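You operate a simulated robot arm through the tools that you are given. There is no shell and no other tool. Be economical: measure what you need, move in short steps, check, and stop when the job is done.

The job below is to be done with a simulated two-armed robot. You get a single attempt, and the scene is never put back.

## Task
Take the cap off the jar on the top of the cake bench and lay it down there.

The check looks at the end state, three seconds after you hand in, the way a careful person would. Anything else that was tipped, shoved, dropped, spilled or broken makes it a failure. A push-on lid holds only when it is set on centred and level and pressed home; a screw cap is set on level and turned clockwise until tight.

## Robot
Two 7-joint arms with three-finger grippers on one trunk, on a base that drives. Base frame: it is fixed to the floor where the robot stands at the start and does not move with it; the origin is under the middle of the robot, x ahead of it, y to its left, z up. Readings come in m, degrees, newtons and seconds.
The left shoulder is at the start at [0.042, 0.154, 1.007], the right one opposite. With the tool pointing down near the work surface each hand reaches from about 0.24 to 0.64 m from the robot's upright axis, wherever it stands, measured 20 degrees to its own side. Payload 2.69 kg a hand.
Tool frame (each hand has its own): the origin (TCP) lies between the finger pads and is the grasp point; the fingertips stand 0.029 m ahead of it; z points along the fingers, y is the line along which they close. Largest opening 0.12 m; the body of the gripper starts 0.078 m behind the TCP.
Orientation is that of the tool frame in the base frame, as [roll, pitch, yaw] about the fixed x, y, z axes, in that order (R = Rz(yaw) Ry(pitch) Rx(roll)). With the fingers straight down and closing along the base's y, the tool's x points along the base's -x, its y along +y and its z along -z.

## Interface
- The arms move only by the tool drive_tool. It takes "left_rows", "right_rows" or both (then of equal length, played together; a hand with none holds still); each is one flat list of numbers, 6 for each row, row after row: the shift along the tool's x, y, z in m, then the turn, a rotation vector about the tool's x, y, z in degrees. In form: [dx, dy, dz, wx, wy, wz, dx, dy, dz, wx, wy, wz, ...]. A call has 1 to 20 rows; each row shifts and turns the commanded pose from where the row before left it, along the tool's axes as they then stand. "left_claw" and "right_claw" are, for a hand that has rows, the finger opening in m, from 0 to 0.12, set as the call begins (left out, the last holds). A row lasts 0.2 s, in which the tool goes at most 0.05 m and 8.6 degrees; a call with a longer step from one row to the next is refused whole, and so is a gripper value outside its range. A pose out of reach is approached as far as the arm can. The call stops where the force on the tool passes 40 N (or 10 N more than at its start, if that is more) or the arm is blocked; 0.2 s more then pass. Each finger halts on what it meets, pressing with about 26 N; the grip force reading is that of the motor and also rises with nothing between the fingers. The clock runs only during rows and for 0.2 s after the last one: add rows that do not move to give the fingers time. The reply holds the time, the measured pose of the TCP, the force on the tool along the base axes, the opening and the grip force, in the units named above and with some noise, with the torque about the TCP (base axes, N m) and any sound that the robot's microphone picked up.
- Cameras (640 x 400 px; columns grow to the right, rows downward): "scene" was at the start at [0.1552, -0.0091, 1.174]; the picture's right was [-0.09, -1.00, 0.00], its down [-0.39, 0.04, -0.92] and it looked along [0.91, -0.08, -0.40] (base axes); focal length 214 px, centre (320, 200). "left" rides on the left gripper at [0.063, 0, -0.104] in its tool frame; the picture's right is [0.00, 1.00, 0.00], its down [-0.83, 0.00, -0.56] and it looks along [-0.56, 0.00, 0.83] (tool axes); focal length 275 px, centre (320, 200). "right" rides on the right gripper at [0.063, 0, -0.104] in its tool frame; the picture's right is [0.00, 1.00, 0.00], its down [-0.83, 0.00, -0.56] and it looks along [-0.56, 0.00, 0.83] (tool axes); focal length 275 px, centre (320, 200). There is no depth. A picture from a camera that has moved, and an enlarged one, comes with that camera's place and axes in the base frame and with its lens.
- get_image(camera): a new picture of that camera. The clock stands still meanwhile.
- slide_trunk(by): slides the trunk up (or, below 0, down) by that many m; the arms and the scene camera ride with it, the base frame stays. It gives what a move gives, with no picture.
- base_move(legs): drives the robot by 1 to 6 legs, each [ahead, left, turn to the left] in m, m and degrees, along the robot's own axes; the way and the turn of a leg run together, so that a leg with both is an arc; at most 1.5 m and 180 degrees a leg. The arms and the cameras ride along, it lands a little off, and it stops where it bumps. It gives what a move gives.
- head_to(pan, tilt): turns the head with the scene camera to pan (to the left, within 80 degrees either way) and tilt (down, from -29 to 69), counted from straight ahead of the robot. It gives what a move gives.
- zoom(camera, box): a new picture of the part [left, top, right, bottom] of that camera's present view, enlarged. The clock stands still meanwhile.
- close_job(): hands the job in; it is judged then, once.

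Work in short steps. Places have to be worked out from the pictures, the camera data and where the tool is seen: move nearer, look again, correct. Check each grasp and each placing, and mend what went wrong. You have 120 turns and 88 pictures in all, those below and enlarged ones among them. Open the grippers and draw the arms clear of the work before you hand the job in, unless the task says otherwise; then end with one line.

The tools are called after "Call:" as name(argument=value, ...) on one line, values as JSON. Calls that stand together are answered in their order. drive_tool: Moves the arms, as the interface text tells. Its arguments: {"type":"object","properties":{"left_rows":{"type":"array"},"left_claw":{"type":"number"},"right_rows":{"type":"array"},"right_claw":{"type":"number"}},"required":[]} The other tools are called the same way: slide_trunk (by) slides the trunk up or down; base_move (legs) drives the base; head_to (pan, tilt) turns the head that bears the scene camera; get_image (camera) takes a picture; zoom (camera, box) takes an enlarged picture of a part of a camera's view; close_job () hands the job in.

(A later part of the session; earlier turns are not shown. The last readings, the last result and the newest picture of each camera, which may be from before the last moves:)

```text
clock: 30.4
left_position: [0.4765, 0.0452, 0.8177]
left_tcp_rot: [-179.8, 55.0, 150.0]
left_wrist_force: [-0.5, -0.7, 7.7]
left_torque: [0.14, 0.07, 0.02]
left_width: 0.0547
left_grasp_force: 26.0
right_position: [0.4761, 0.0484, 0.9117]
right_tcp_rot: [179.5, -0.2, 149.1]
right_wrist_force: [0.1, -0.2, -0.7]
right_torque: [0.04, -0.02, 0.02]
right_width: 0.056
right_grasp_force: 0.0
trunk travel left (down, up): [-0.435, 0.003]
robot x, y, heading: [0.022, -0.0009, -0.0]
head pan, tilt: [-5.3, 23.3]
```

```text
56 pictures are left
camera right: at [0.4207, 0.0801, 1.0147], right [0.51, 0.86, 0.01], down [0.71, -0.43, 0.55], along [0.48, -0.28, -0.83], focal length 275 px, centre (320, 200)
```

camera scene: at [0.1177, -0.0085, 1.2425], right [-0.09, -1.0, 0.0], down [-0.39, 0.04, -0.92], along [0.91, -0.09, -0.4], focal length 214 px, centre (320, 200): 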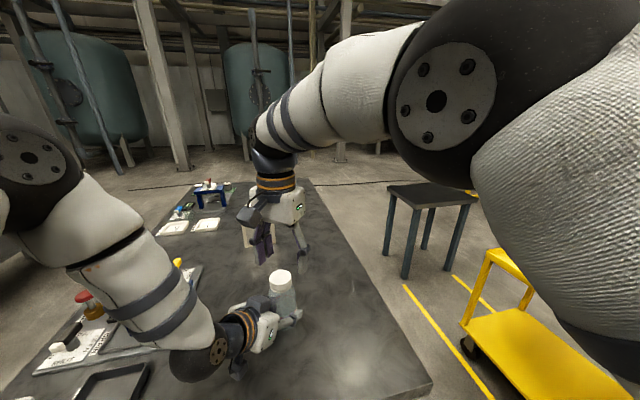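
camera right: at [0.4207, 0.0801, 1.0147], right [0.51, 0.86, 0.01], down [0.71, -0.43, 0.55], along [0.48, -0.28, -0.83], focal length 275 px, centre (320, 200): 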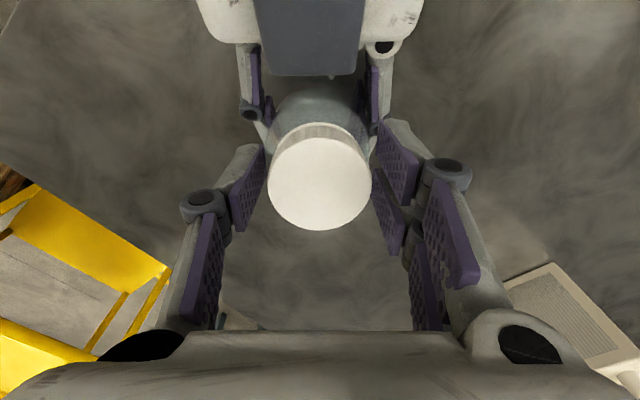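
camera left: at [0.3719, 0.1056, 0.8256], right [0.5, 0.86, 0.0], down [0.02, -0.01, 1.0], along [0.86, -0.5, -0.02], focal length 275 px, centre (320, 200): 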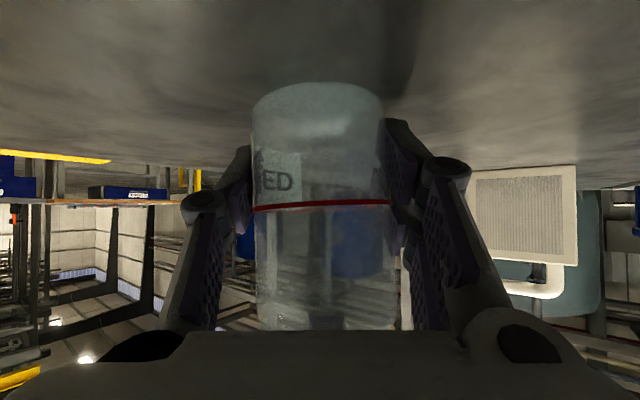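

Well centred now. I grip the cap and make the second 96° counter-clockwise stroke, with small drift compensation.

Call:
drive_tool(right_rows=[0, 0, 0.001, 0, 0, 0, 0, 0, 0, 0, 0, 0, 0, 0, 0, 0, 0, 0], right_claw=0.03)

Call:
drive_tool(right_rows=[0.0001, -0.0003, -0.0001, 0, 0, -8, 0.0001, -0.0003, -0.0001, 0, 0, -8, 0.0001, -0.0003, -0.0001, 0, 0, -8, 0.0001, -0.0003, -0.0001, 0, 0, -8, 0.0001, -0.0003, -0.0001, 0, 0, -8, 0.0001, -0.0003, -0.0001, 0, 0, -8, 0.0003, -0.0001, -0.0001, 0, 0, -8, 0.0003, -0.0001, -0.0001, 0, 0, -8, 0.0003, -0.0001, -0.0001, 0, 0, -8, 0.0003, -0.0001, -0.0001, 0, 0, -8, 0.0003, -0.0001, -0.0001, 0, 0, -8, 0.0003, -0.0001, -0.0001, 0, 0, -8])

Call:
get_image(camera="left")

Call:
get_image(camera="right")

```text
clock: 31.1
left_position: [0.4752, 0.0453, 0.8173]
left_tcp_rot: [180.0, 55.0, 149.9]
left_wrist_force: [6.7, -2.0, 2.0]
left_torque: [0.28, 0.36, 0.0]
left_width: 0.0545
left_grasp_force: 25.8
right_position: [0.4756, 0.0482, 0.9105]
right_tcp_rot: [179.5, -0.1, 149.1]
right_wrist_force: [-5.2, 1.8, 7.3]
right_torque: [-0.06, 0.21, 0.0]
right_width: 0.0441
right_grasp_force: 25.8
trunk travel left (down, up): [-0.435, 0.003]
robot x, y, heading: [0.022, -0.0022, -0.1]
head pan, tilt: [-5.3, 23.3]
```

```text
clock: 33.8
left_position: [0.4765, 0.0444, 0.8181]
left_tcp_rot: [-180.0, 55.0, 149.9]
left_wrist_force: [-10.1, 16.4, 19.9]
left_torque: [0.2, -0.33, -0.06]
left_width: 0.0545
left_grasp_force: 25.5
right_position: [0.4711, 0.0476, 0.9106]
right_tcp_rot: [-179.9, 0.4, -114.3]
right_wrist_force: [9.0, -12.6, 7.8]
right_torque: [-0.72, -0.19, -0.06]
right_width: 0.0433
right_grasp_force: 26.0
trunk travel left (down, up): [-0.435, 0.003]
robot x, y, heading: [0.0196, -0.0001, -0.4]
head pan, tilt: [-5.3, 23.3]
```

```text
55 pictures are left
camera left: at [0.371, 0.1052, 0.8262], right [0.5, 0.86, 0.0], down [0.01, -0.01, 1.0], along [0.86, -0.5, -0.02], focal length 275 px, centre (320, 200)
```

left: 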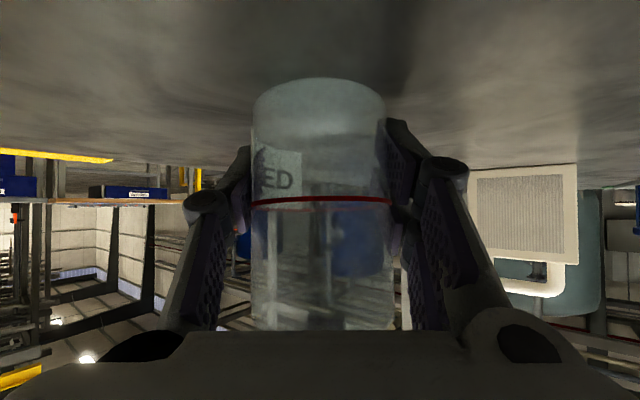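

```text
54 pictures are left
camera right: at [0.4442, -0.0095, 1.0146], right [-0.91, 0.41, 0.0], down [0.34, 0.76, 0.56], along [0.23, 0.51, -0.83], focal length 275 px, centre (320, 200)
```

right: 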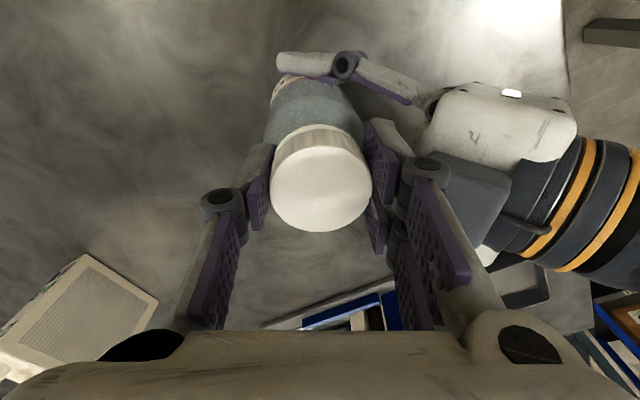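

No slip of the body. I release, correct the offset, relieve the left hand's downward press slightly, and rotate back for a third stroke.

Call:
drive_tool(right_rows=[0, 0, 0, 0, 0, 0, 0, 0, 0, 0, 0, 0], right_claw=0.056)

Call:
drive_tool(right_rows=[0.002, 0, 0, 0, 0, 0, 0.0003, 0.0001, 0, 0, 0, 8, 0.0003, 0.0001, 0, 0, 0, 8, 0.0003, 0.0001, 0, 0, 0, 8, 0, 0.0003, 0, 0, 0, 8, 0, 0.0003, 0, 0, 0, 8, 0, 0.0003, 0, 0, 0, 8, 0, 0.0003, 0, 0, 0, 8, 0, 0.0003, 0, 0, 0, 8, 0, 0.0003, 0, 0, 0, 8, 0, 0.0003, 0, 0, 0, 8, 0, 0.0003, 0, 0, 0, 8, 0, 0.0003, 0, 0, 0, 8])

Call:
get_image(camera="right")

Call:
zoom(camera="scene", box=[230, 230, 340, 340])

```text
clock: 34.4
left_position: [0.4752, 0.0465, 0.8189]
left_tcp_rot: [-180.0, 55.1, 149.9]
left_wrist_force: [-6.3, 8.6, 22.3]
left_torque: [0.34, -0.14, -0.04]
left_width: 0.0545
left_grasp_force: 26.1
right_position: [0.4695, 0.0476, 0.9112]
right_tcp_rot: [180.0, 0.3, -114.4]
right_wrist_force: [5.9, -2.9, -0.6]
right_torque: [-0.02, -0.04, -0.07]
right_width: 0.0531
right_grasp_force: 0.1
trunk travel left (down, up): [-0.435, 0.003]
robot x, y, heading: [0.021, 0.0013, 0.0]
head pan, tilt: [-5.3, 23.3]
```

```text
clock: 37.1
left_position: [0.4755, 0.0448, 0.8181]
left_tcp_rot: [-179.9, 54.9, 149.9]
left_wrist_force: [0.7, -0.6, 12.2]
left_torque: [0.24, 0.12, 0.0]
left_width: 0.0548
left_grasp_force: 25.7
right_position: [0.4715, 0.0444, 0.9132]
right_tcp_rot: [179.4, -0.2, 148.9]
right_wrist_force: [0.2, -0.2, 0.0]
right_torque: [-0.04, 0.01, 0.01]
right_width: 0.0559
right_grasp_force: 0.0
trunk travel left (down, up): [-0.435, 0.003]
robot x, y, heading: [0.0213, -0.0006, 0.0]
head pan, tilt: [-5.3, 23.3]
```

```text
53 pictures are left
camera right: at [0.4157, 0.0764, 1.0165], right [0.51, 0.86, 0.01], down [0.71, -0.43, 0.55], along [0.48, -0.28, -0.83], focal length 275 px, centre (320, 200)
```

right: 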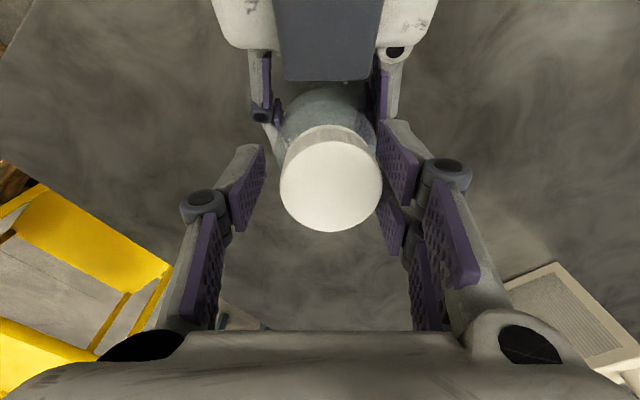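

```text
3.64 times, centred on (285, 285) of scene
camera zoom: at [0.1177, -0.0088, 1.2425], right [-0.09, -1.0, 0.0], down [-0.39, 0.04, -0.92], along [0.91, -0.09, -0.4], focal length 780 px, centre (447, -109)
```

zoom: 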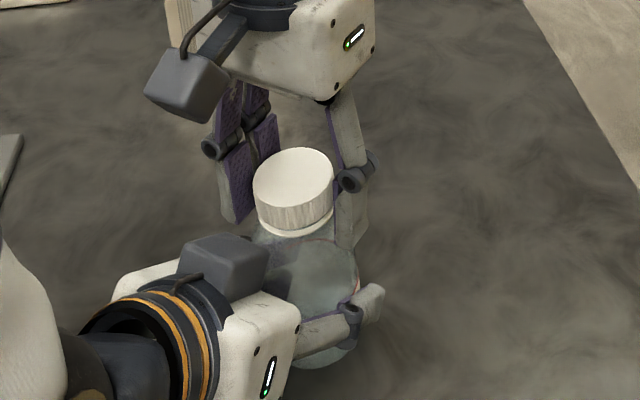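

The cap has visibly risen a little. I shift 4.5 mm in +y to centre, regrip and do the third stroke.

Call:
drive_tool(right_rows=[0, 0.0045, 0.001, 0, 0, 0, 0, 0, 0, 0, 0, 0], left_rows=[-0.0008, 0, -0.0006, 0, 0, 0, 0, 0, 0, 0, 0, 0])

Call:
drive_tool(right_rows=[0, 0, 0, 0, 0, 0, 0, 0, 0, 0, 0, 0, 0, 0, 0, 0, 0, 0], right_claw=0.03)

Call:
drive_tool(right_rows=[0, -0.0003, -0.0001, 0, 0, -8, 0, -0.0003, -0.0001, 0, 0, -8, 0, -0.0003, -0.0001, 0, 0, -8, 0, -0.0003, -0.0001, 0, 0, -8, 0, -0.0003, -0.0001, 0, 0, -8, 0, -0.0003, -0.0001, 0, 0, -8, 0.0003, -0.0001, -0.0001, 0, 0, -8, 0.0003, -0.0001, -0.0001, 0, 0, -8, 0.0003, -0.0001, -0.0001, 0, 0, -8, 0.0003, -0.0001, -0.0001, 0, 0, -8, 0.0003, -0.0001, -0.0001, 0, 0, -8, 0.0003, -0.0001, -0.0001, 0, 0, -8])

Call:
zoom(camera="scene", box=[230, 230, 340, 340])

Call:
get_image(camera="right")

```text
clock: 37.8
left_position: [0.4757, 0.0448, 0.8174]
left_tcp_rot: [-179.8, 54.8, 150.0]
left_wrist_force: [-0.2, -1.7, 5.3]
left_torque: [0.07, 0.08, 0.05]
left_width: 0.0542
left_grasp_force: 25.9
right_position: [0.474, 0.0487, 0.9136]
right_tcp_rot: [179.4, -0.2, 149.1]
right_wrist_force: [-0.2, -0.1, 0.2]
right_torque: [0.02, 0.0, 0.02]
right_width: 0.0559
right_grasp_force: 0.0
trunk travel left (down, up): [-0.435, 0.003]
robot x, y, heading: [0.0227, -0.0013, -0.2]
head pan, tilt: [-5.3, 23.3]
```

```text
clock: 38.5
left_position: [0.4753, 0.0444, 0.8185]
left_tcp_rot: [-179.9, 54.8, 150.0]
left_wrist_force: [8.6, -2.1, -11.5]
left_torque: [0.3, 0.36, -0.01]
left_width: 0.0546
left_grasp_force: 25.8
right_position: [0.4737, 0.0472, 0.911]
right_tcp_rot: [179.5, -0.2, 148.9]
right_wrist_force: [-7.6, 1.6, 21.1]
right_torque: [0.1, 0.28, -0.02]
right_width: 0.0438
right_grasp_force: 25.1
trunk travel left (down, up): [-0.435, 0.003]
robot x, y, heading: [0.0214, -0.0002, -0.0]
head pan, tilt: [-5.3, 23.3]
```

```text
clock: 41.1
left_position: [0.4758, 0.0455, 0.8199]
left_tcp_rot: [-179.9, 55.1, 150.0]
left_wrist_force: [-13.2, 13.9, 5.8]
left_torque: [-0.58, -0.75, 0.14]
left_width: 0.0545
left_grasp_force: 26.4
right_position: [0.4689, 0.0484, 0.9109]
right_tcp_rot: [-179.9, 0.2, -114.2]
right_wrist_force: [12.8, -14.3, 14.6]
right_torque: [-0.39, 0.0, -0.16]
right_width: 0.0437
right_grasp_force: 26.5
trunk travel left (down, up): [-0.435, 0.003]
robot x, y, heading: [0.0223, -0.0024, -0.1]
head pan, tilt: [-5.3, 23.3]
```

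```text
3.64 times, centred on (285, 285) of scene
camera zoom: at [0.117, -0.0086, 1.2426], right [-0.09, -1.0, 0.0], down [-0.39, 0.04, -0.92], along [0.91, -0.09, -0.39], focal length 780 px, centre (447, -109)
```

zoom: 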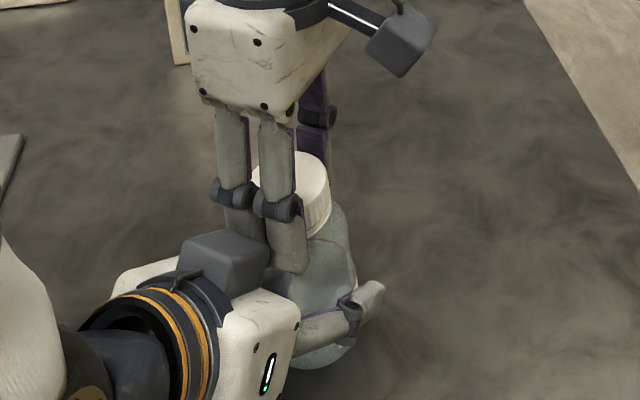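

```text
50 pictures are left
camera right: at [0.443, -0.0085, 1.0141], right [-0.91, 0.41, 0.0], down [0.34, 0.76, 0.56], along [0.23, 0.51, -0.83], focal length 275 px, centre (320, 200)
```

right: 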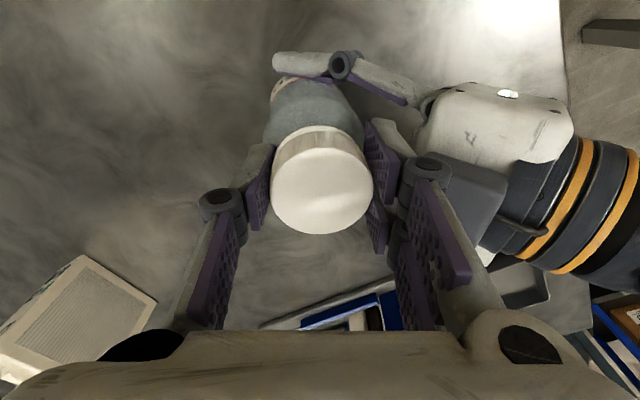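

About 290° turned. There is some downward push on the cap, so I test by lifting the right hand gently 5 mm while watching the forces.

Call:
drive_tool(right_rows=[0.001, 0, -0.0015, 0, 0, 0, 0, 0, -0.0015, 0, 0, 0, 0, 0, -0.002, 0, 0, 0])

Call:
get_image(camera="right")

```text
clock: 41.9
left_position: [0.4775, 0.0431, 0.8195]
left_tcp_rot: [-180.0, 55.3, 149.9]
left_wrist_force: [-3.0, 1.0, 5.3]
left_torque: [-0.04, -0.13, 0.05]
left_width: 0.0544
left_grasp_force: 25.9
right_position: [0.4704, 0.0482, 0.9134]
right_tcp_rot: [-179.9, 0.1, -114.4]
right_wrist_force: [3.5, 0.4, -2.5]
right_torque: [-0.01, -0.13, -0.05]
right_width: 0.0439
right_grasp_force: 26.1
trunk travel left (down, up): [-0.435, 0.003]
robot x, y, heading: [0.0204, 0.0001, 0.1]
head pan, tilt: [-5.3, 23.3]
stopped in row 3 (left hand): the force on the tool passed its limit at 42 N (the readings are from after the stop); the commanded pose is now the measured one
```

```text
49 pictures are left
camera right: at [0.4436, -0.0097, 1.0158], right [-0.91, 0.41, 0.0], down [0.34, 0.76, 0.56], along [0.23, 0.51, -0.83], focal length 275 px, centre (320, 200)
```

right: 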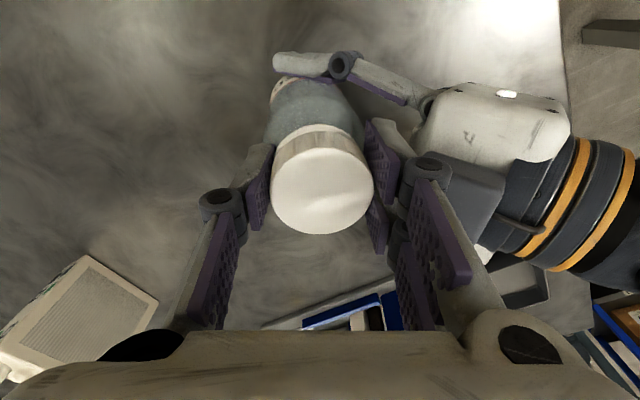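

Still threaded, and the load is relaxed now. I release and go back for a fourth stroke.

Call:
drive_tool(right_rows=[0, 0, 0, 0, 0, 0, 0, 0, 0, 0, 0, 0], right_claw=0.056)

Call:
drive_tool(right_rows=[0, 0, 0, 0, 0, 0, 0.0003, 0.0001, 0, 0, 0, 8, 0.0003, 0.0001, 0, 0, 0, 8, 0.0003, 0.0001, 0, 0, 0, 8, 0, 0.0003, 0, 0, 0, 8, 0, 0.0003, 0, 0, 0, 8, 0, 0.0003, 0, 0, 0, 8, 0, 0.0003, 0, 0, 0, 8, 0, 0.0003, 0, 0, 0, 8, 0, 0.0003, 0, 0, 0, 8, 0, 0.0003, 0, 0, 0, 8, 0, 0.0003, 0, 0, 0, 8, 0, 0.0003, 0, 0, 0, 8])

Call:
get_image(camera="right")

Call:
zoom(camera="scene", box=[230, 230, 340, 340])

```text
clock: 42.5
left_position: [0.4774, 0.0432, 0.82]
left_tcp_rot: [-179.9, 55.2, 149.8]
left_wrist_force: [-9.6, 3.1, 5.6]
left_torque: [-0.19, -0.72, 0.19]
left_width: 0.0541
left_grasp_force: 25.9
right_position: [0.4699, 0.047, 0.9131]
right_tcp_rot: [-180.0, 0.1, -114.4]
right_wrist_force: [9.6, -2.8, -6.0]
right_torque: [-0.11, -0.18, -0.19]
right_width: 0.0497
right_grasp_force: 0.1
trunk travel left (down, up): [-0.435, 0.003]
robot x, y, heading: [0.0217, -0.0012, -0.1]
head pan, tilt: [-5.3, 23.3]
```

```text
clock: 45.3
left_position: [0.4768, 0.0444, 0.8206]
left_tcp_rot: [-179.9, 55.2, 149.7]
left_wrist_force: [-0.3, -0.4, -1.0]
left_torque: [-0.02, 0.02, -0.01]
left_width: 0.0546
left_grasp_force: 26.2
right_position: [0.4716, 0.0461, 0.9151]
right_tcp_rot: [179.4, -0.1, 149.0]
right_wrist_force: [0.3, -0.4, 0.3]
right_torque: [-0.03, 0.0, -0.03]
right_width: 0.0561
right_grasp_force: 0.0
trunk travel left (down, up): [-0.435, 0.003]
robot x, y, heading: [0.0185, -0.0002, -0.1]
head pan, tilt: [-5.3, 23.3]
```

```text
48 pictures are left
camera right: at [0.4163, 0.0788, 1.0194], right [0.51, 0.86, 0.01], down [0.71, -0.43, 0.55], along [0.48, -0.28, -0.83], focal length 275 px, centre (320, 200)
```

right: 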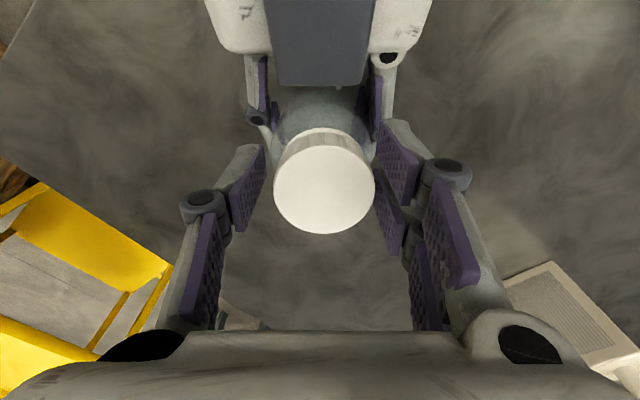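

```text
3.64 times, centred on (285, 285) of scene
camera zoom: at [0.1184, -0.0085, 1.2424], right [-0.09, -1.0, 0.0], down [-0.39, 0.04, -0.92], along [0.91, -0.09, -0.4], focal length 780 px, centre (447, -109)
```

zoom: 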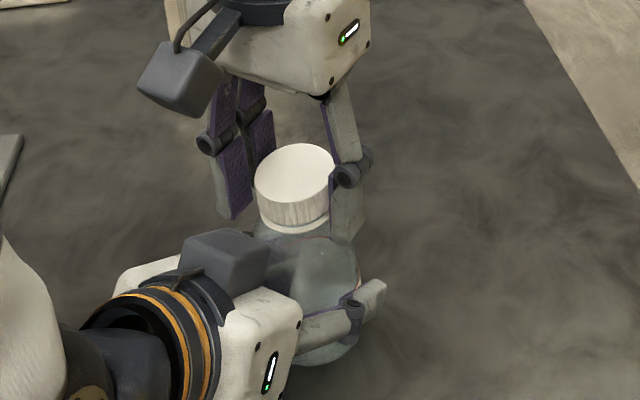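

Nearly centred (column 324). I nudge 2 mm, regrip and do the fourth stroke.

Call:
drive_tool(right_rows=[0, 0.002, 0, 0, 0, 0, 0, 0, 0, 0, 0, 0, 0, 0, 0, 0, 0, 0], right_claw=0.03)

Call:
drive_tool(right_rows=[0, -0.0003, -0.0002, 0, 0, -8, 0, -0.0003, -0.0002, 0, 0, -8, 0, -0.0003, -0.0002, 0, 0, -8, 0, -0.0003, -0.0002, 0, 0, -8, 0, -0.0003, -0.0002, 0, 0, -8, 0, -0.0003, -0.0002, 0, 0, -8, 0.0003, -0.0001, -0.0002, 0, 0, -8, 0.0003, -0.0001, -0.0002, 0, 0, -8, 0.0003, -0.0001, -0.0002, 0, 0, -8, 0.0003, -0.0001, -0.0002, 0, 0, -8, 0.0003, -0.0001, -0.0002, 0, 0, -8, 0.0003, -0.0001, -0.0002, 0, 0, -8])

Call:
get_image(camera="left")

Call:
zoom(camera="scene", box=[230, 230, 340, 340])

```text
clock: 46.1
left_position: [0.4778, 0.0442, 0.8194]
left_tcp_rot: [-179.9, 55.2, 149.7]
left_wrist_force: [2.7, -1.9, -8.2]
left_torque: [0.19, 0.26, 0.0]
left_width: 0.0546
left_grasp_force: 26.1
right_position: [0.4721, 0.0485, 0.9147]
right_tcp_rot: [179.5, -0.2, 149.1]
right_wrist_force: [-3.8, 3.5, 6.7]
right_torque: [0.05, 0.04, 0.02]
right_width: 0.0426
right_grasp_force: 26.4
trunk travel left (down, up): [-0.435, 0.003]
robot x, y, heading: [0.0207, 0.0007, 0.0]
head pan, tilt: [-5.3, 23.3]
```

```text
clock: 48.7
left_position: [0.4771, 0.0422, 0.8201]
left_tcp_rot: [-179.8, 55.4, 149.8]
left_wrist_force: [-15.6, 15.3, -5.5]
left_torque: [-1.54, -1.59, -0.05]
left_width: 0.0545
left_grasp_force: 26.2
right_position: [0.4686, 0.0477, 0.9162]
right_tcp_rot: [-180.0, 0.2, -114.1]
right_wrist_force: [15.6, -15.2, 4.6]
right_torque: [0.02, 0.07, -0.02]
right_width: 0.0427
right_grasp_force: 26.2
trunk travel left (down, up): [-0.435, 0.003]
robot x, y, heading: [0.021, 0.0035, 0.1]
head pan, tilt: [-5.3, 23.3]
```

```text
46 pictures are left
camera left: at [0.3729, 0.1039, 0.8275], right [0.51, 0.86, 0.0], down [0.01, -0.01, 1.0], along [0.86, -0.51, -0.02], focal length 275 px, centre (320, 200)
```

left: 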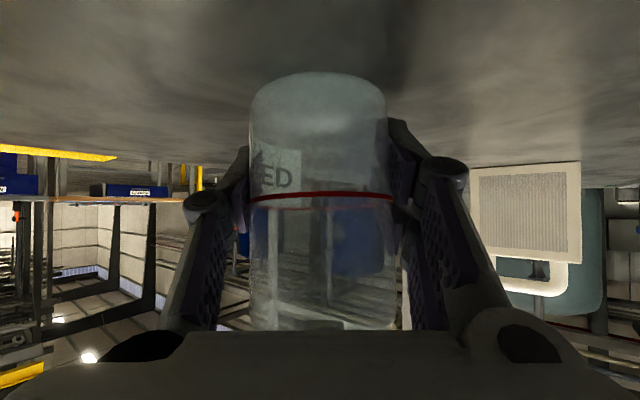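

```text
3.64 times, centred on (285, 285) of scene
camera zoom: at [0.1184, -0.0085, 1.2424], right [-0.09, -1.0, 0.0], down [-0.39, 0.04, -0.92], along [0.91, -0.09, -0.4], focal length 780 px, centre (447, -109)
```

zoom: 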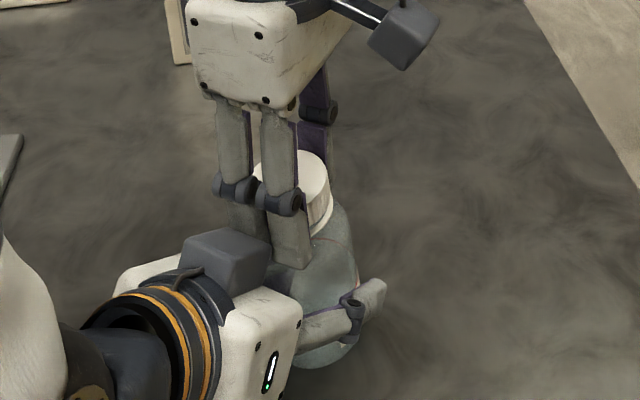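

The jar has pivoted a few degrees in the left pads because my strokes drifted toward −x (cap at 0.4686 against left grip 0.477). While still gripping the cap, I push it back upright by about 8 mm.

Call:
drive_tool(right_rows=[0.0002, -0.002, 0, 0, 0, 0, 0.0002, -0.002, 0, 0, 0, 0, 0.0002, -0.002, 0, 0, 0, 0, 0.0002, -0.002, 0, 0, 0, 0])

Call:
get_image(camera="left")

```text
clock: 49.7
left_position: [0.478, 0.0435, 0.8211]
left_tcp_rot: [180.0, 55.6, 149.8]
left_wrist_force: [7.4, -1.8, 3.3]
left_torque: [0.13, 0.7, 0.1]
left_width: 0.0543
left_grasp_force: 25.8
right_position: [0.4733, 0.045, 0.9156]
right_tcp_rot: [179.8, 0.2, -114.4]
right_wrist_force: [-7.4, 2.1, -4.1]
right_torque: [0.04, -0.01, -0.13]
right_width: 0.0427
right_grasp_force: 25.4
trunk travel left (down, up): [-0.435, 0.003]
robot x, y, heading: [0.0242, -0.0, -0.1]
head pan, tilt: [-5.3, 23.3]
```

```text
44 pictures are left
camera left: at [0.3738, 0.1038, 0.8281], right [0.51, 0.86, 0.0], down [0.01, -0.01, 1.0], along [0.86, -0.51, -0.01], focal length 275 px, centre (320, 200)
```

left: 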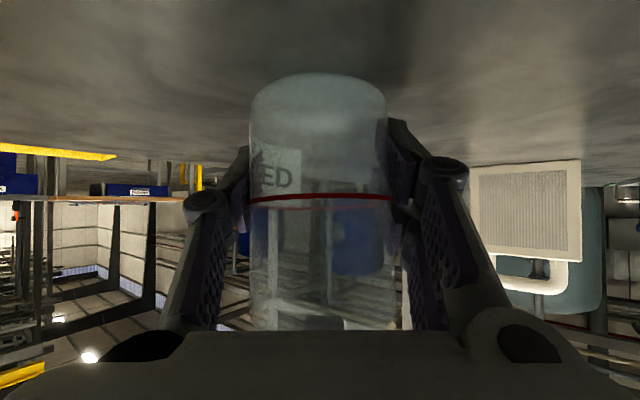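

That recovered about half. I push another 4 mm.

Call:
drive_tool(right_rows=[0.0002, -0.002, 0, 0, 0, 0, 0.0002, -0.002, 0, 0, 0, 0, 0, 0, 0, 0, 0, 0])

Call:
get_image(camera="left")

```text
clock: 50.5
left_position: [0.4777, 0.0439, 0.8203]
left_tcp_rot: [180.0, 55.3, 149.9]
left_wrist_force: [10.3, 0.1, 0.2]
left_torque: [-0.01, 0.84, -0.02]
left_width: 0.0543
left_grasp_force: 26.1
right_position: [0.4771, 0.0429, 0.9159]
right_tcp_rot: [-179.9, 0.1, -114.3]
right_wrist_force: [-9.5, -0.2, -0.3]
right_torque: [0.01, 0.17, 0.01]
right_width: 0.0424
right_grasp_force: 25.9
trunk travel left (down, up): [-0.435, 0.003]
robot x, y, heading: [0.0219, 0.0026, 0.2]
head pan, tilt: [-5.3, 23.3]
```

```text
43 pictures are left
camera left: at [0.3728, 0.1043, 0.8274], right [0.51, 0.86, 0.0], down [0.01, -0.01, 1.0], along [0.86, -0.51, -0.02], focal length 275 px, centre (320, 200)
```

left: 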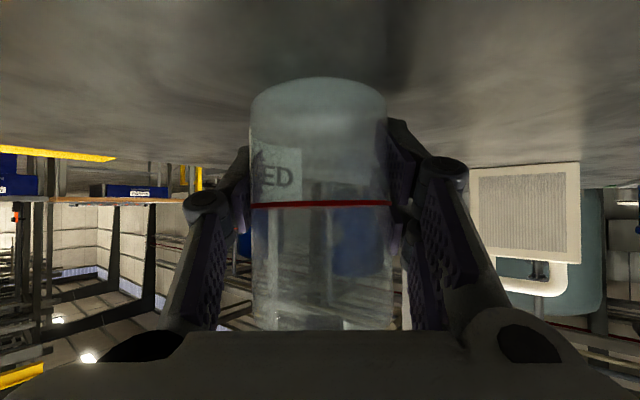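

The cap is directly over the left grip again. After about 385° of turning I test a gentle lift of 3 mm.

Call:
drive_tool(right_rows=[0, 0, -0.0015, 0, 0, 0, 0, 0, -0.0015, 0, 0, 0])

```text
clock: 51.1
left_position: [0.4772, 0.0435, 0.8204]
left_tcp_rot: [-179.9, 55.5, 149.8]
left_wrist_force: [7.9, 1.2, 6.7]
left_torque: [-0.07, 0.74, 0.0]
left_width: 0.0544
left_grasp_force: 26.0
right_position: [0.4778, 0.0413, 0.9184]
right_tcp_rot: [-179.8, 0.2, -114.3]
right_wrist_force: [-8.2, -1.0, -6.8]
right_torque: [-0.06, 0.02, 0.02]
right_width: 0.0426
right_grasp_force: 26.1
trunk travel left (down, up): [-0.435, 0.003]
robot x, y, heading: [0.0222, 0.0001, -0.3]
head pan, tilt: [-5.3, 23.3]
```

Only 7 N for 2.5 mm, so I lift another 4 mm and check.

Call:
drive_tool(right_rows=[0, 0, -0.002, 0, 0, 0, 0, 0, -0.002, 0, 0, 0])

Call:
zoom(camera="scene", box=[230, 230, 340, 340])

Call:
get_image(camera="left")

```text
clock: 51.7
left_position: [0.4778, 0.0433, 0.8203]
left_tcp_rot: [-180.0, 55.3, 150.1]
left_wrist_force: [8.0, 2.5, 6.0]
left_torque: [-0.19, 0.85, 0.01]
left_width: 0.0542
left_grasp_force: 26.0
right_position: [0.4777, 0.0418, 0.9228]
right_tcp_rot: [180.0, 0.0, -114.3]
right_wrist_force: [-8.4, -2.1, -6.9]
right_torque: [-0.06, -0.01, 0.02]
right_width: 0.0426
right_grasp_force: 26.4
trunk travel left (down, up): [-0.435, 0.003]
robot x, y, heading: [0.0224, 0.0016, -0.2]
head pan, tilt: [-5.3, 23.3]
```

```text
3.64 times, centred on (285, 285) of scene
camera zoom: at [0.1184, -0.0085, 1.2424], right [-0.09, -1.0, 0.0], down [-0.39, 0.04, -0.92], along [0.91, -0.09, -0.4], focal length 780 px, centre (447, -109)
```

zoom: 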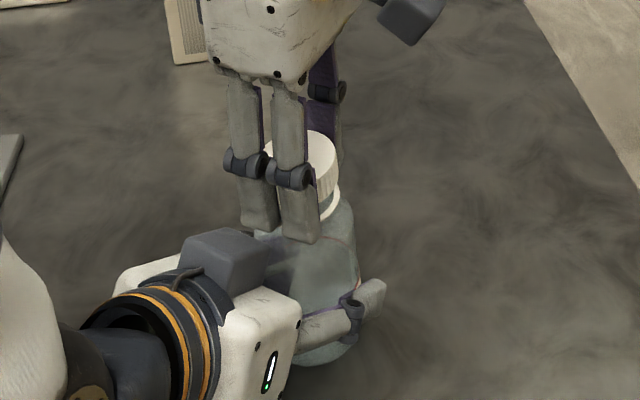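

```text
41 pictures are left
camera left: at [0.3729, 0.1042, 0.8275], right [0.51, 0.86, 0.0], down [0.01, -0.01, 1.0], along [0.86, -0.51, -0.02], focal length 275 px, centre (320, 200)
```

left: 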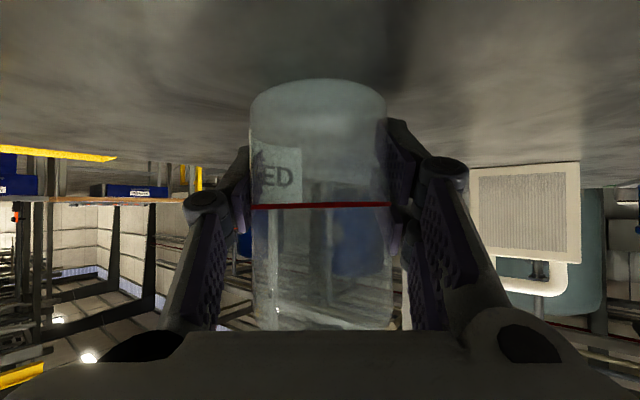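

The cap rises 7 mm at constant light force while the jar stays put, so it is free. I relieve the 8 N side load and keep lifting.

Call:
drive_tool(right_rows=[0.0008, 0.0018, 0, 0, 0, 0, 0, 0, -0.004, 0, 0, 0, 0, 0, -0.004, 0, 0, 0, 0, 0, -0.004, 0, 0, 0])

Call:
get_image(camera="right")

Call:
zoom(camera="scene", box=[230, 210, 340, 340])

```text
clock: 52.7
left_position: [0.4764, 0.044, 0.8201]
left_tcp_rot: [-179.9, 55.2, 149.8]
left_wrist_force: [0.3, 0.4, -0.7]
left_torque: [-0.01, 0.05, 0.03]
left_width: 0.0539
left_grasp_force: 26.1
right_position: [0.4775, 0.0427, 0.9358]
right_tcp_rot: [-180.0, 0.1, -114.3]
right_wrist_force: [0.5, -0.3, -1.0]
right_torque: [0.01, -0.05, -0.02]
right_width: 0.0426
right_grasp_force: 25.8
trunk travel left (down, up): [-0.435, 0.003]
robot x, y, heading: [0.0209, 0.0027, -0.0]
head pan, tilt: [-5.3, 23.3]
```

```text
40 pictures are left
camera right: at [0.4509, -0.0137, 1.0381], right [-0.91, 0.41, 0.0], down [0.34, 0.76, 0.56], along [0.23, 0.51, -0.83], focal length 275 px, centre (320, 200)
```

right: 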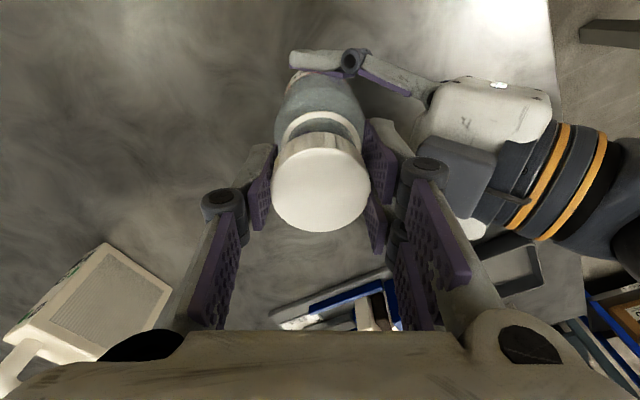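

```text
3.08 times, centred on (285, 275) of scene
camera zoom: at [0.1184, -0.0085, 1.2424], right [-0.09, -1.0, 0.0], down [-0.39, 0.04, -0.92], along [0.91, -0.09, -0.4], focal length 660 px, centre (428, -31)
```

zoom: 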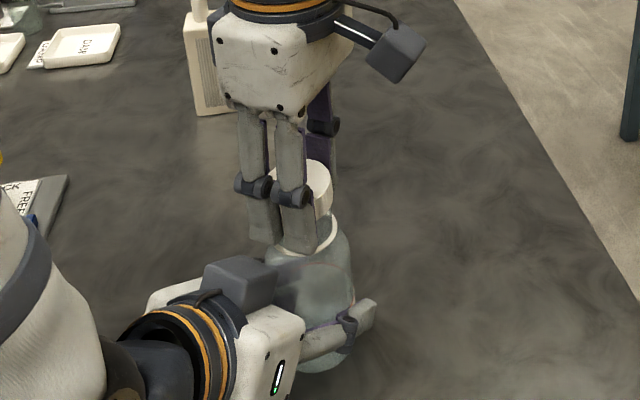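

The cap is clearly off, level in the right fingers. I lift 0.05 m more, then carry it to free bench space at about (0.42, −0.12).

Call:
drive_tool(right_rows=[0, 0, -0.025, 0, 0, 0, 0, 0, -0.025, 0, 0, 0, 0.0344, -0.003, 0, 0, 0, 0, 0.0344, -0.003, 0, 0, 0, 0, 0.0344, -0.003, 0, 0, 0, 0, 0.0344, -0.003, 0, 0, 0, 0, 0.0344, -0.003, 0, 0, 0, 0])

Call:
get_image(camera="scene")

Call:
get_image(camera="right")

```text
clock: 54.3
left_position: [0.4778, 0.0436, 0.8213]
left_tcp_rot: [-179.9, 55.3, 149.7]
left_wrist_force: [0.1, -0.1, -0.8]
left_torque: [0.0, 0.0, -0.01]
left_width: 0.0542
left_grasp_force: 26.6
right_position: [0.4211, -0.122, 0.9891]
right_tcp_rot: [-179.8, 0.3, -114.3]
right_wrist_force: [0.2, -0.1, -0.2]
right_torque: [0.01, 0.03, 0.0]
right_width: 0.0424
right_grasp_force: 26.0
trunk travel left (down, up): [-0.435, 0.003]
robot x, y, heading: [0.0238, 0.0051, 0.2]
head pan, tilt: [-5.3, 23.3]
```

```text
38 pictures are left
camera scene: at [0.1181, -0.0091, 1.2425], right [-0.09, -1.0, 0.0], down [-0.39, 0.04, -0.92], along [0.91, -0.09, -0.4], focal length 214 px, centre (320, 200)
```

scene: 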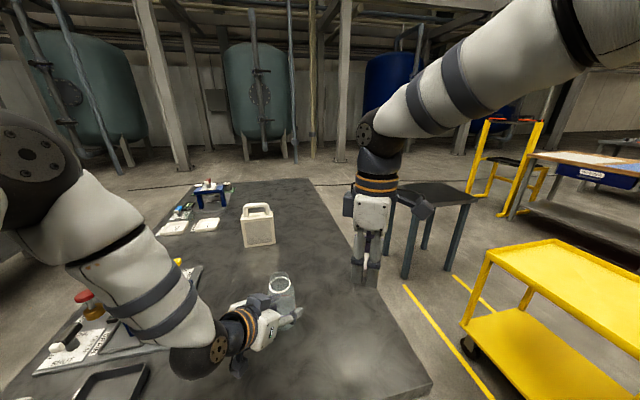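

```text
37 pictures are left
camera right: at [0.3953, -0.1798, 1.0922], right [-0.91, 0.41, 0.0], down [0.34, 0.76, 0.56], along [0.23, 0.51, -0.83], focal length 275 px, centre (320, 200)
```

right: 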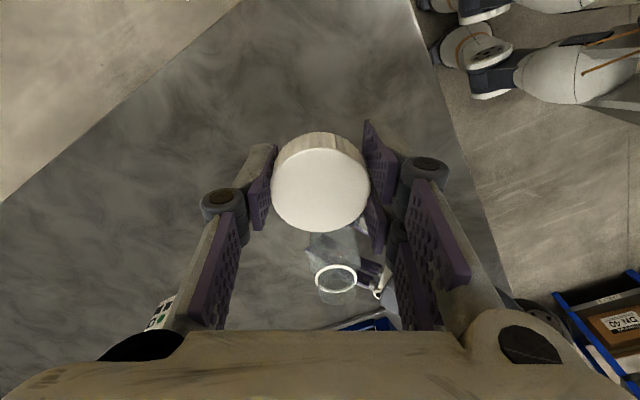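

The jar mouth is open and the cap is over clear bench, well away from the edges. I lower it to just above the surface.

Call:
drive_tool(right_rows=[0, 0, 0.035, 0, 0, 0, 0, 0, 0.035, 0, 0, 0, 0, 0, 0.035, 0, 0, 0, 0, 0, 0.035, 0, 0, 0, 0, 0, 0.035, 0, 0, 0])

Call:
zoom(camera="scene", box=[300, 270, 430, 400])

```text
clock: 55.5
left_position: [0.4775, 0.0446, 0.8201]
left_tcp_rot: [-179.9, 55.2, 149.9]
left_wrist_force: [0.1, -0.3, -0.6]
left_torque: [-0.03, -0.01, 0.03]
left_width: 0.0545
left_grasp_force: 26.1
right_position: [0.4204, -0.1227, 0.8087]
right_tcp_rot: [-179.9, 0.1, -114.3]
right_wrist_force: [-0.8, -1.1, -0.4]
right_torque: [0.02, 0.02, 0.0]
right_width: 0.0426
right_grasp_force: 25.7
trunk travel left (down, up): [-0.435, 0.003]
robot x, y, heading: [0.0208, 0.0032, -0.3]
head pan, tilt: [-5.3, 23.3]
```

```text
3.08 times, centred on (365, 335) of scene
camera zoom: at [0.1189, -0.0085, 1.2423], right [-0.09, -1.0, 0.0], down [-0.39, 0.04, -0.92], along [0.91, -0.09, -0.4], focal length 660 px, centre (182, -215)
```

zoom: 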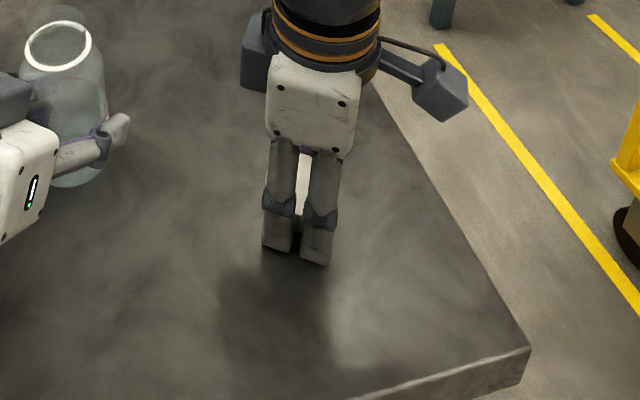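

Close to the bench at TCP z 0.809 with no contact. I descend in small steps until a light contact shows.

Call:
drive_tool(right_rows=[0, 0, 0.004, 0, 0, 0, 0, 0, 0.004, 0, 0, 0, 0, 0, 0.003, 0, 0, 0])

```text
clock: 56.2
left_position: [0.4759, 0.0429, 0.8235]
left_tcp_rot: [179.9, 55.5, 149.6]
left_wrist_force: [-0.1, 0.0, 0.1]
left_torque: [0.03, 0.0, 0.01]
left_width: 0.0542
left_grasp_force: 26.5
right_position: [0.4205, -0.1226, 0.8097]
right_tcp_rot: [-179.3, 0.3, -114.3]
right_wrist_force: [-7.5, -4.2, 34.6]
right_torque: [0.02, 1.21, 0.22]
right_width: 0.0424
right_grasp_force: 26.4
trunk travel left (down, up): [-0.435, 0.003]
robot x, y, heading: [0.0256, -0.0011, -0.3]
head pan, tilt: [-5.3, 23.3]
stopped in row 3 (right hand): the force on the tool passed its limit at 45 N (the readings are from after the stop); the commanded pose is now the measured one
```

The bench surface is touched at TCP z≈0.809. I back off 2 mm to relieve the load.

Call:
drive_tool(right_rows=[0, 0, -0.002, 0, 0, 0, 0, 0, 0, 0, 0, 0])

```text
clock: 56.8
left_position: [0.476, 0.0428, 0.8226]
left_tcp_rot: [179.9, 55.5, 149.6]
left_wrist_force: [-0.3, 0.4, -0.2]
left_torque: [0.03, 0.02, -0.02]
left_width: 0.0541
left_grasp_force: 25.8
right_position: [0.4204, -0.1213, 0.809]
right_tcp_rot: [-179.5, 0.2, -114.4]
right_wrist_force: [-8.1, -7.6, 40.6]
right_torque: [0.0, 1.32, 0.22]
right_width: 0.0425
right_grasp_force: 26.3
trunk travel left (down, up): [-0.435, 0.003]
robot x, y, heading: [0.0218, 0.0014, -0.3]
head pan, tilt: [-5.3, 23.3]
```

Still loaded at about 40 N; I raise a further 3 mm.

Call:
drive_tool(right_rows=[0, 0, -0.0015, 0, 0, 0, 0, 0, -0.0015, 0, 0, 0])

Call:
get_image(camera="right")

```text
clock: 57.4
left_position: [0.477, 0.0434, 0.8194]
left_tcp_rot: [-179.8, 55.3, 149.9]
left_wrist_force: [0.0, -0.1, -0.5]
left_torque: [-0.02, 0.0, 0.0]
left_width: 0.054
left_grasp_force: 26.0
right_position: [0.4186, -0.1234, 0.8088]
right_tcp_rot: [-179.8, 0.0, -114.3]
right_wrist_force: [0.8, -3.2, 12.3]
right_torque: [0.03, 0.3, 0.06]
right_width: 0.0425
right_grasp_force: 25.8
trunk travel left (down, up): [-0.435, 0.003]
robot x, y, heading: [0.0201, -0.0014, -0.1]
head pan, tilt: [-5.3, 23.3]
```

```text
35 pictures are left
camera right: at [0.3933, -0.1788, 0.9114], right [-0.91, 0.41, 0.0], down [0.34, 0.76, 0.56], along [0.23, 0.51, -0.83], focal length 275 px, centre (320, 200)
```

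right: 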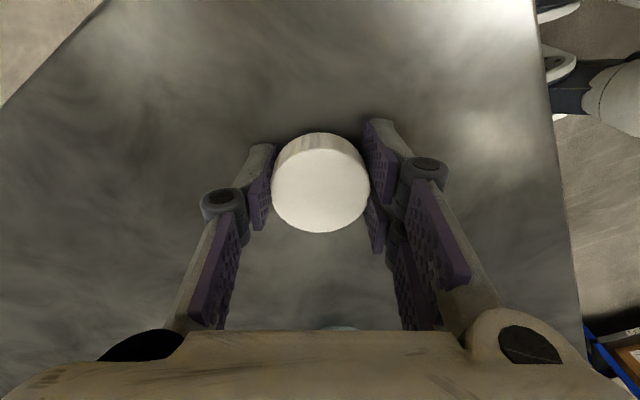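

Lightly loaded now at 12 N and the cap looks level. I open the fingers to let the cap rest on the bench.

Call:
drive_tool(right_rows=[0, 0, 0, 0, 0, 0, 0, 0, 0, 0, 0, 0, 0, 0, 0, 0, 0, 0], right_claw=0.07)

Call:
get_image(camera="right")

```text
clock: 58.2
left_position: [0.4758, 0.0425, 0.8207]
left_tcp_rot: [-179.9, 55.3, 149.8]
left_wrist_force: [0.0, 0.1, -0.7]
left_torque: [-0.03, -0.03, 0.0]
left_width: 0.0542
left_grasp_force: 26.1
right_position: [0.42, -0.1222, 0.8088]
right_tcp_rot: [-179.8, 0.1, -114.3]
right_wrist_force: [0.2, 0.3, 0.5]
right_torque: [-0.01, 0.04, -0.03]
right_width: 0.07
right_grasp_force: 0.0
trunk travel left (down, up): [-0.435, 0.003]
robot x, y, heading: [0.0216, 0.0057, -0.1]
head pan, tilt: [-5.3, 23.3]
```

```text
34 pictures are left
camera right: at [0.3934, -0.1791, 0.9129], right [-0.91, 0.41, 0.0], down [0.34, 0.76, 0.56], along [0.23, 0.51, -0.83], focal length 275 px, centre (320, 200)
```

right: 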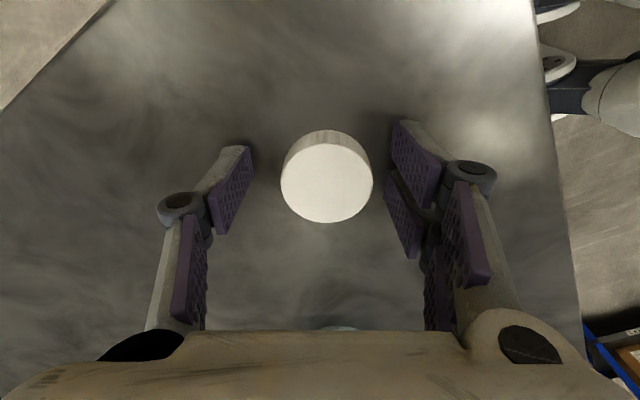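

The cap rests flat on the bench. I raise the right hand clear and then check how the held jar stands.

Call:
drive_tool(right_rows=[0, 0, -0.03, 0, 0, 0, 0, 0, -0.04, 0, 0, 0, 0, 0, -0.04, 0, 0, 0, 0, 0, -0.04, 0, 0, 0])

Call:
zoom(camera="scene", box=[220, 250, 380, 400])

Call:
get_image(camera="left")

```text
clock: 59.2
left_position: [0.477, 0.0428, 0.8205]
left_tcp_rot: [-180.0, 55.2, 149.8]
left_wrist_force: [-0.9, -0.1, -0.1]
left_torque: [0.0, -0.02, -0.01]
left_width: 0.0544
left_grasp_force: 26.3
right_position: [0.4185, -0.1211, 0.9564]
right_tcp_rot: [-179.8, 0.1, -114.3]
right_wrist_force: [-0.2, 0.2, 0.4]
right_torque: [-0.01, 0.0, 0.0]
right_width: 0.0699
right_grasp_force: 0.1
trunk travel left (down, up): [-0.435, 0.003]
robot x, y, heading: [0.0192, 0.0042, -0.3]
head pan, tilt: [-5.3, 23.3]
```

```text
2.67 times, centred on (300, 325) of scene
camera zoom: at [0.1178, -0.0086, 1.2425], right [-0.09, -1.0, 0.0], down [-0.39, 0.04, -0.92], along [0.91, -0.09, -0.4], focal length 572 px, centre (373, -133)
```

zoom: 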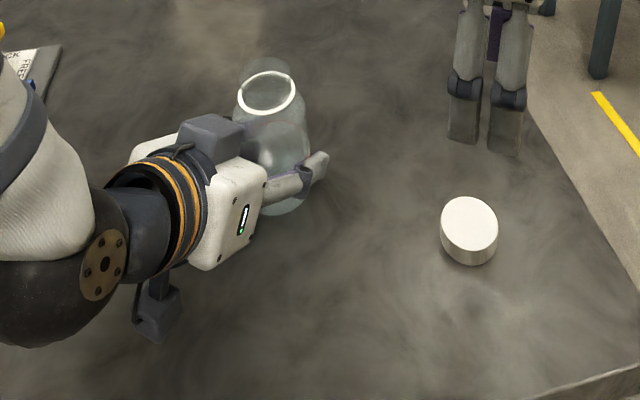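

```text
32 pictures are left
camera left: at [0.3724, 0.1039, 0.8277], right [0.51, 0.86, 0.0], down [0.01, -0.01, 1.0], along [0.86, -0.51, -0.02], focal length 275 px, centre (320, 200)
```

left: 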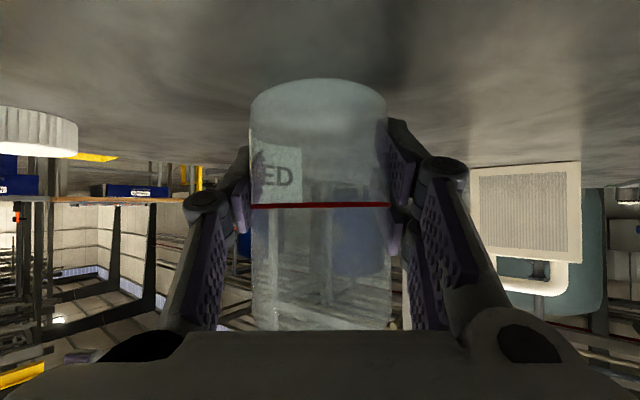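

The cap lies flat and the jar looks upright, perhaps held a millimetre or two above the bench. I lower the left hand slightly to find contact.

Call:
drive_tool(left_rows=[0.0008, 0, 0.00057, 0, 0, 0, 0.0008, 0, 0.00057, 0, 0, 0, 0, 0, 0, 0, 0, 0])

```text
clock: 60.0
left_position: [0.4778, 0.0422, 0.8175]
left_tcp_rot: [-180.0, 55.4, 149.8]
left_wrist_force: [0.8, -0.8, -0.5]
left_torque: [-0.02, 0.03, 0.03]
left_width: 0.0545
left_grasp_force: 26.4
right_position: [0.4196, -0.1222, 0.9555]
right_tcp_rot: [-179.9, 0.1, -114.4]
right_wrist_force: [0.4, 0.4, 0.2]
right_torque: [0.0, 0.04, -0.02]
right_width: 0.07
right_grasp_force: 0.0
trunk travel left (down, up): [-0.435, 0.003]
robot x, y, heading: [0.0186, -0.0038, -0.1]
head pan, tilt: [-5.3, 23.3]
```

No contact yet, so I lower another 1.5 mm.

Call:
drive_tool(left_rows=[0.0006, 0, 0.00043, 0, 0, 0, 0.0006, 0, 0.00043, 0, 0, 0, 0, 0, 0, 0, 0, 0])

Call:
zoom(camera="left", box=[200, 40, 440, 190])

```text
clock: 60.8
left_position: [0.4771, 0.0424, 0.8184]
left_tcp_rot: [179.9, 55.4, 149.7]
left_wrist_force: [-0.2, -0.6, 2.7]
left_torque: [0.06, 0.08, 0.03]
left_width: 0.0541
left_grasp_force: 25.8
right_position: [0.4185, -0.1212, 0.9572]
right_tcp_rot: [-179.7, 0.1, -114.2]
right_wrist_force: [0.3, 0.6, -0.4]
right_torque: [0.0, 0.02, 0.03]
right_width: 0.07
right_grasp_force: 0.0
trunk travel left (down, up): [-0.435, 0.003]
robot x, y, heading: [0.02, 0.0024, -0.3]
head pan, tilt: [-5.3, 23.3]
```

```text
2.67 times, centred on (320, 115) of left
camera zoom: at [0.3725, 0.1032, 0.8244], right [0.51, 0.86, 0.0], down [0.01, -0.01, 1.0], along [0.86, -0.51, -0.02], focal length 734 px, centre (320, 427)
```

zoom: 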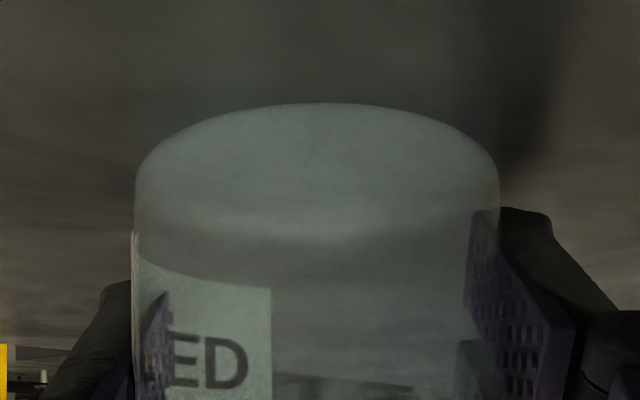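

Light contact with the bench (2.7 N). I open the left fingers a little and check the jar stands.

Call:
drive_tool(left_rows=[0.0004, 0, 0.0003, 0, 0, 0, 0, 0, 0, 0, 0, 0])

Call:
drive_tool(left_rows=[0, 0, 0, 0, 0, 0, 0, 0, 0, 0, 0, 0, 0, 0, 0, 0, 0, 0], left_claw=0.09)

Call:
get_image(camera="left")

```text
clock: 61.4
left_position: [0.4759, 0.0429, 0.8169]
left_tcp_rot: [180.0, 55.4, 149.7]
left_wrist_force: [0.4, -1.3, 8.3]
left_torque: [0.17, 0.07, -0.02]
left_width: 0.0542
left_grasp_force: 25.9
right_position: [0.418, -0.1224, 0.9562]
right_tcp_rot: [-179.7, 0.0, -114.3]
right_wrist_force: [0.0, -0.2, 0.1]
right_torque: [-0.01, -0.01, 0.0]
right_width: 0.0701
right_grasp_force: 0.1
trunk travel left (down, up): [-0.435, 0.003]
robot x, y, heading: [0.0217, 0.0023, -0.5]
head pan, tilt: [-5.3, 23.3]
```

```text
clock: 62.2
left_position: [0.4766, 0.0436, 0.8166]
left_tcp_rot: [-179.9, 55.4, 149.9]
left_wrist_force: [-0.5, -0.1, -0.1]
left_torque: [0.01, 0.04, 0.02]
left_width: 0.09
left_grasp_force: 0.1
right_position: [0.4185, -0.121, 0.9552]
right_tcp_rot: [-179.9, 0.0, -114.3]
right_wrist_force: [-0.5, 0.3, 0.8]
right_torque: [0.02, -0.02, 0.04]
right_width: 0.0699
right_grasp_force: 0.0
trunk travel left (down, up): [-0.435, 0.003]
robot x, y, heading: [0.0222, 0.0024, -0.3]
head pan, tilt: [-5.3, 23.3]
```

```text
30 pictures are left
camera left: at [0.3723, 0.1035, 0.8233], right [0.51, 0.86, 0.0], down [0.01, -0.01, 1.0], along [0.86, -0.51, -0.02], focal length 275 px, centre (320, 200)
```

left: 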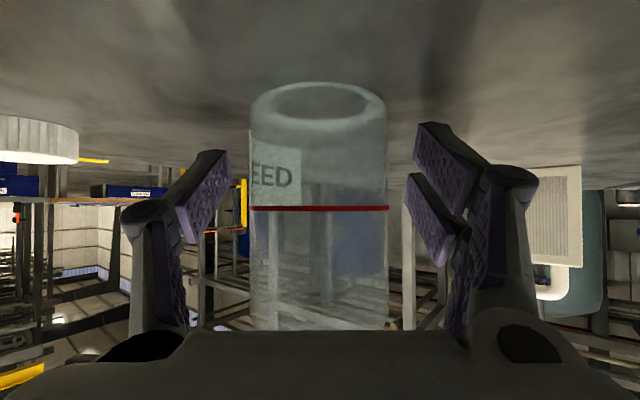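

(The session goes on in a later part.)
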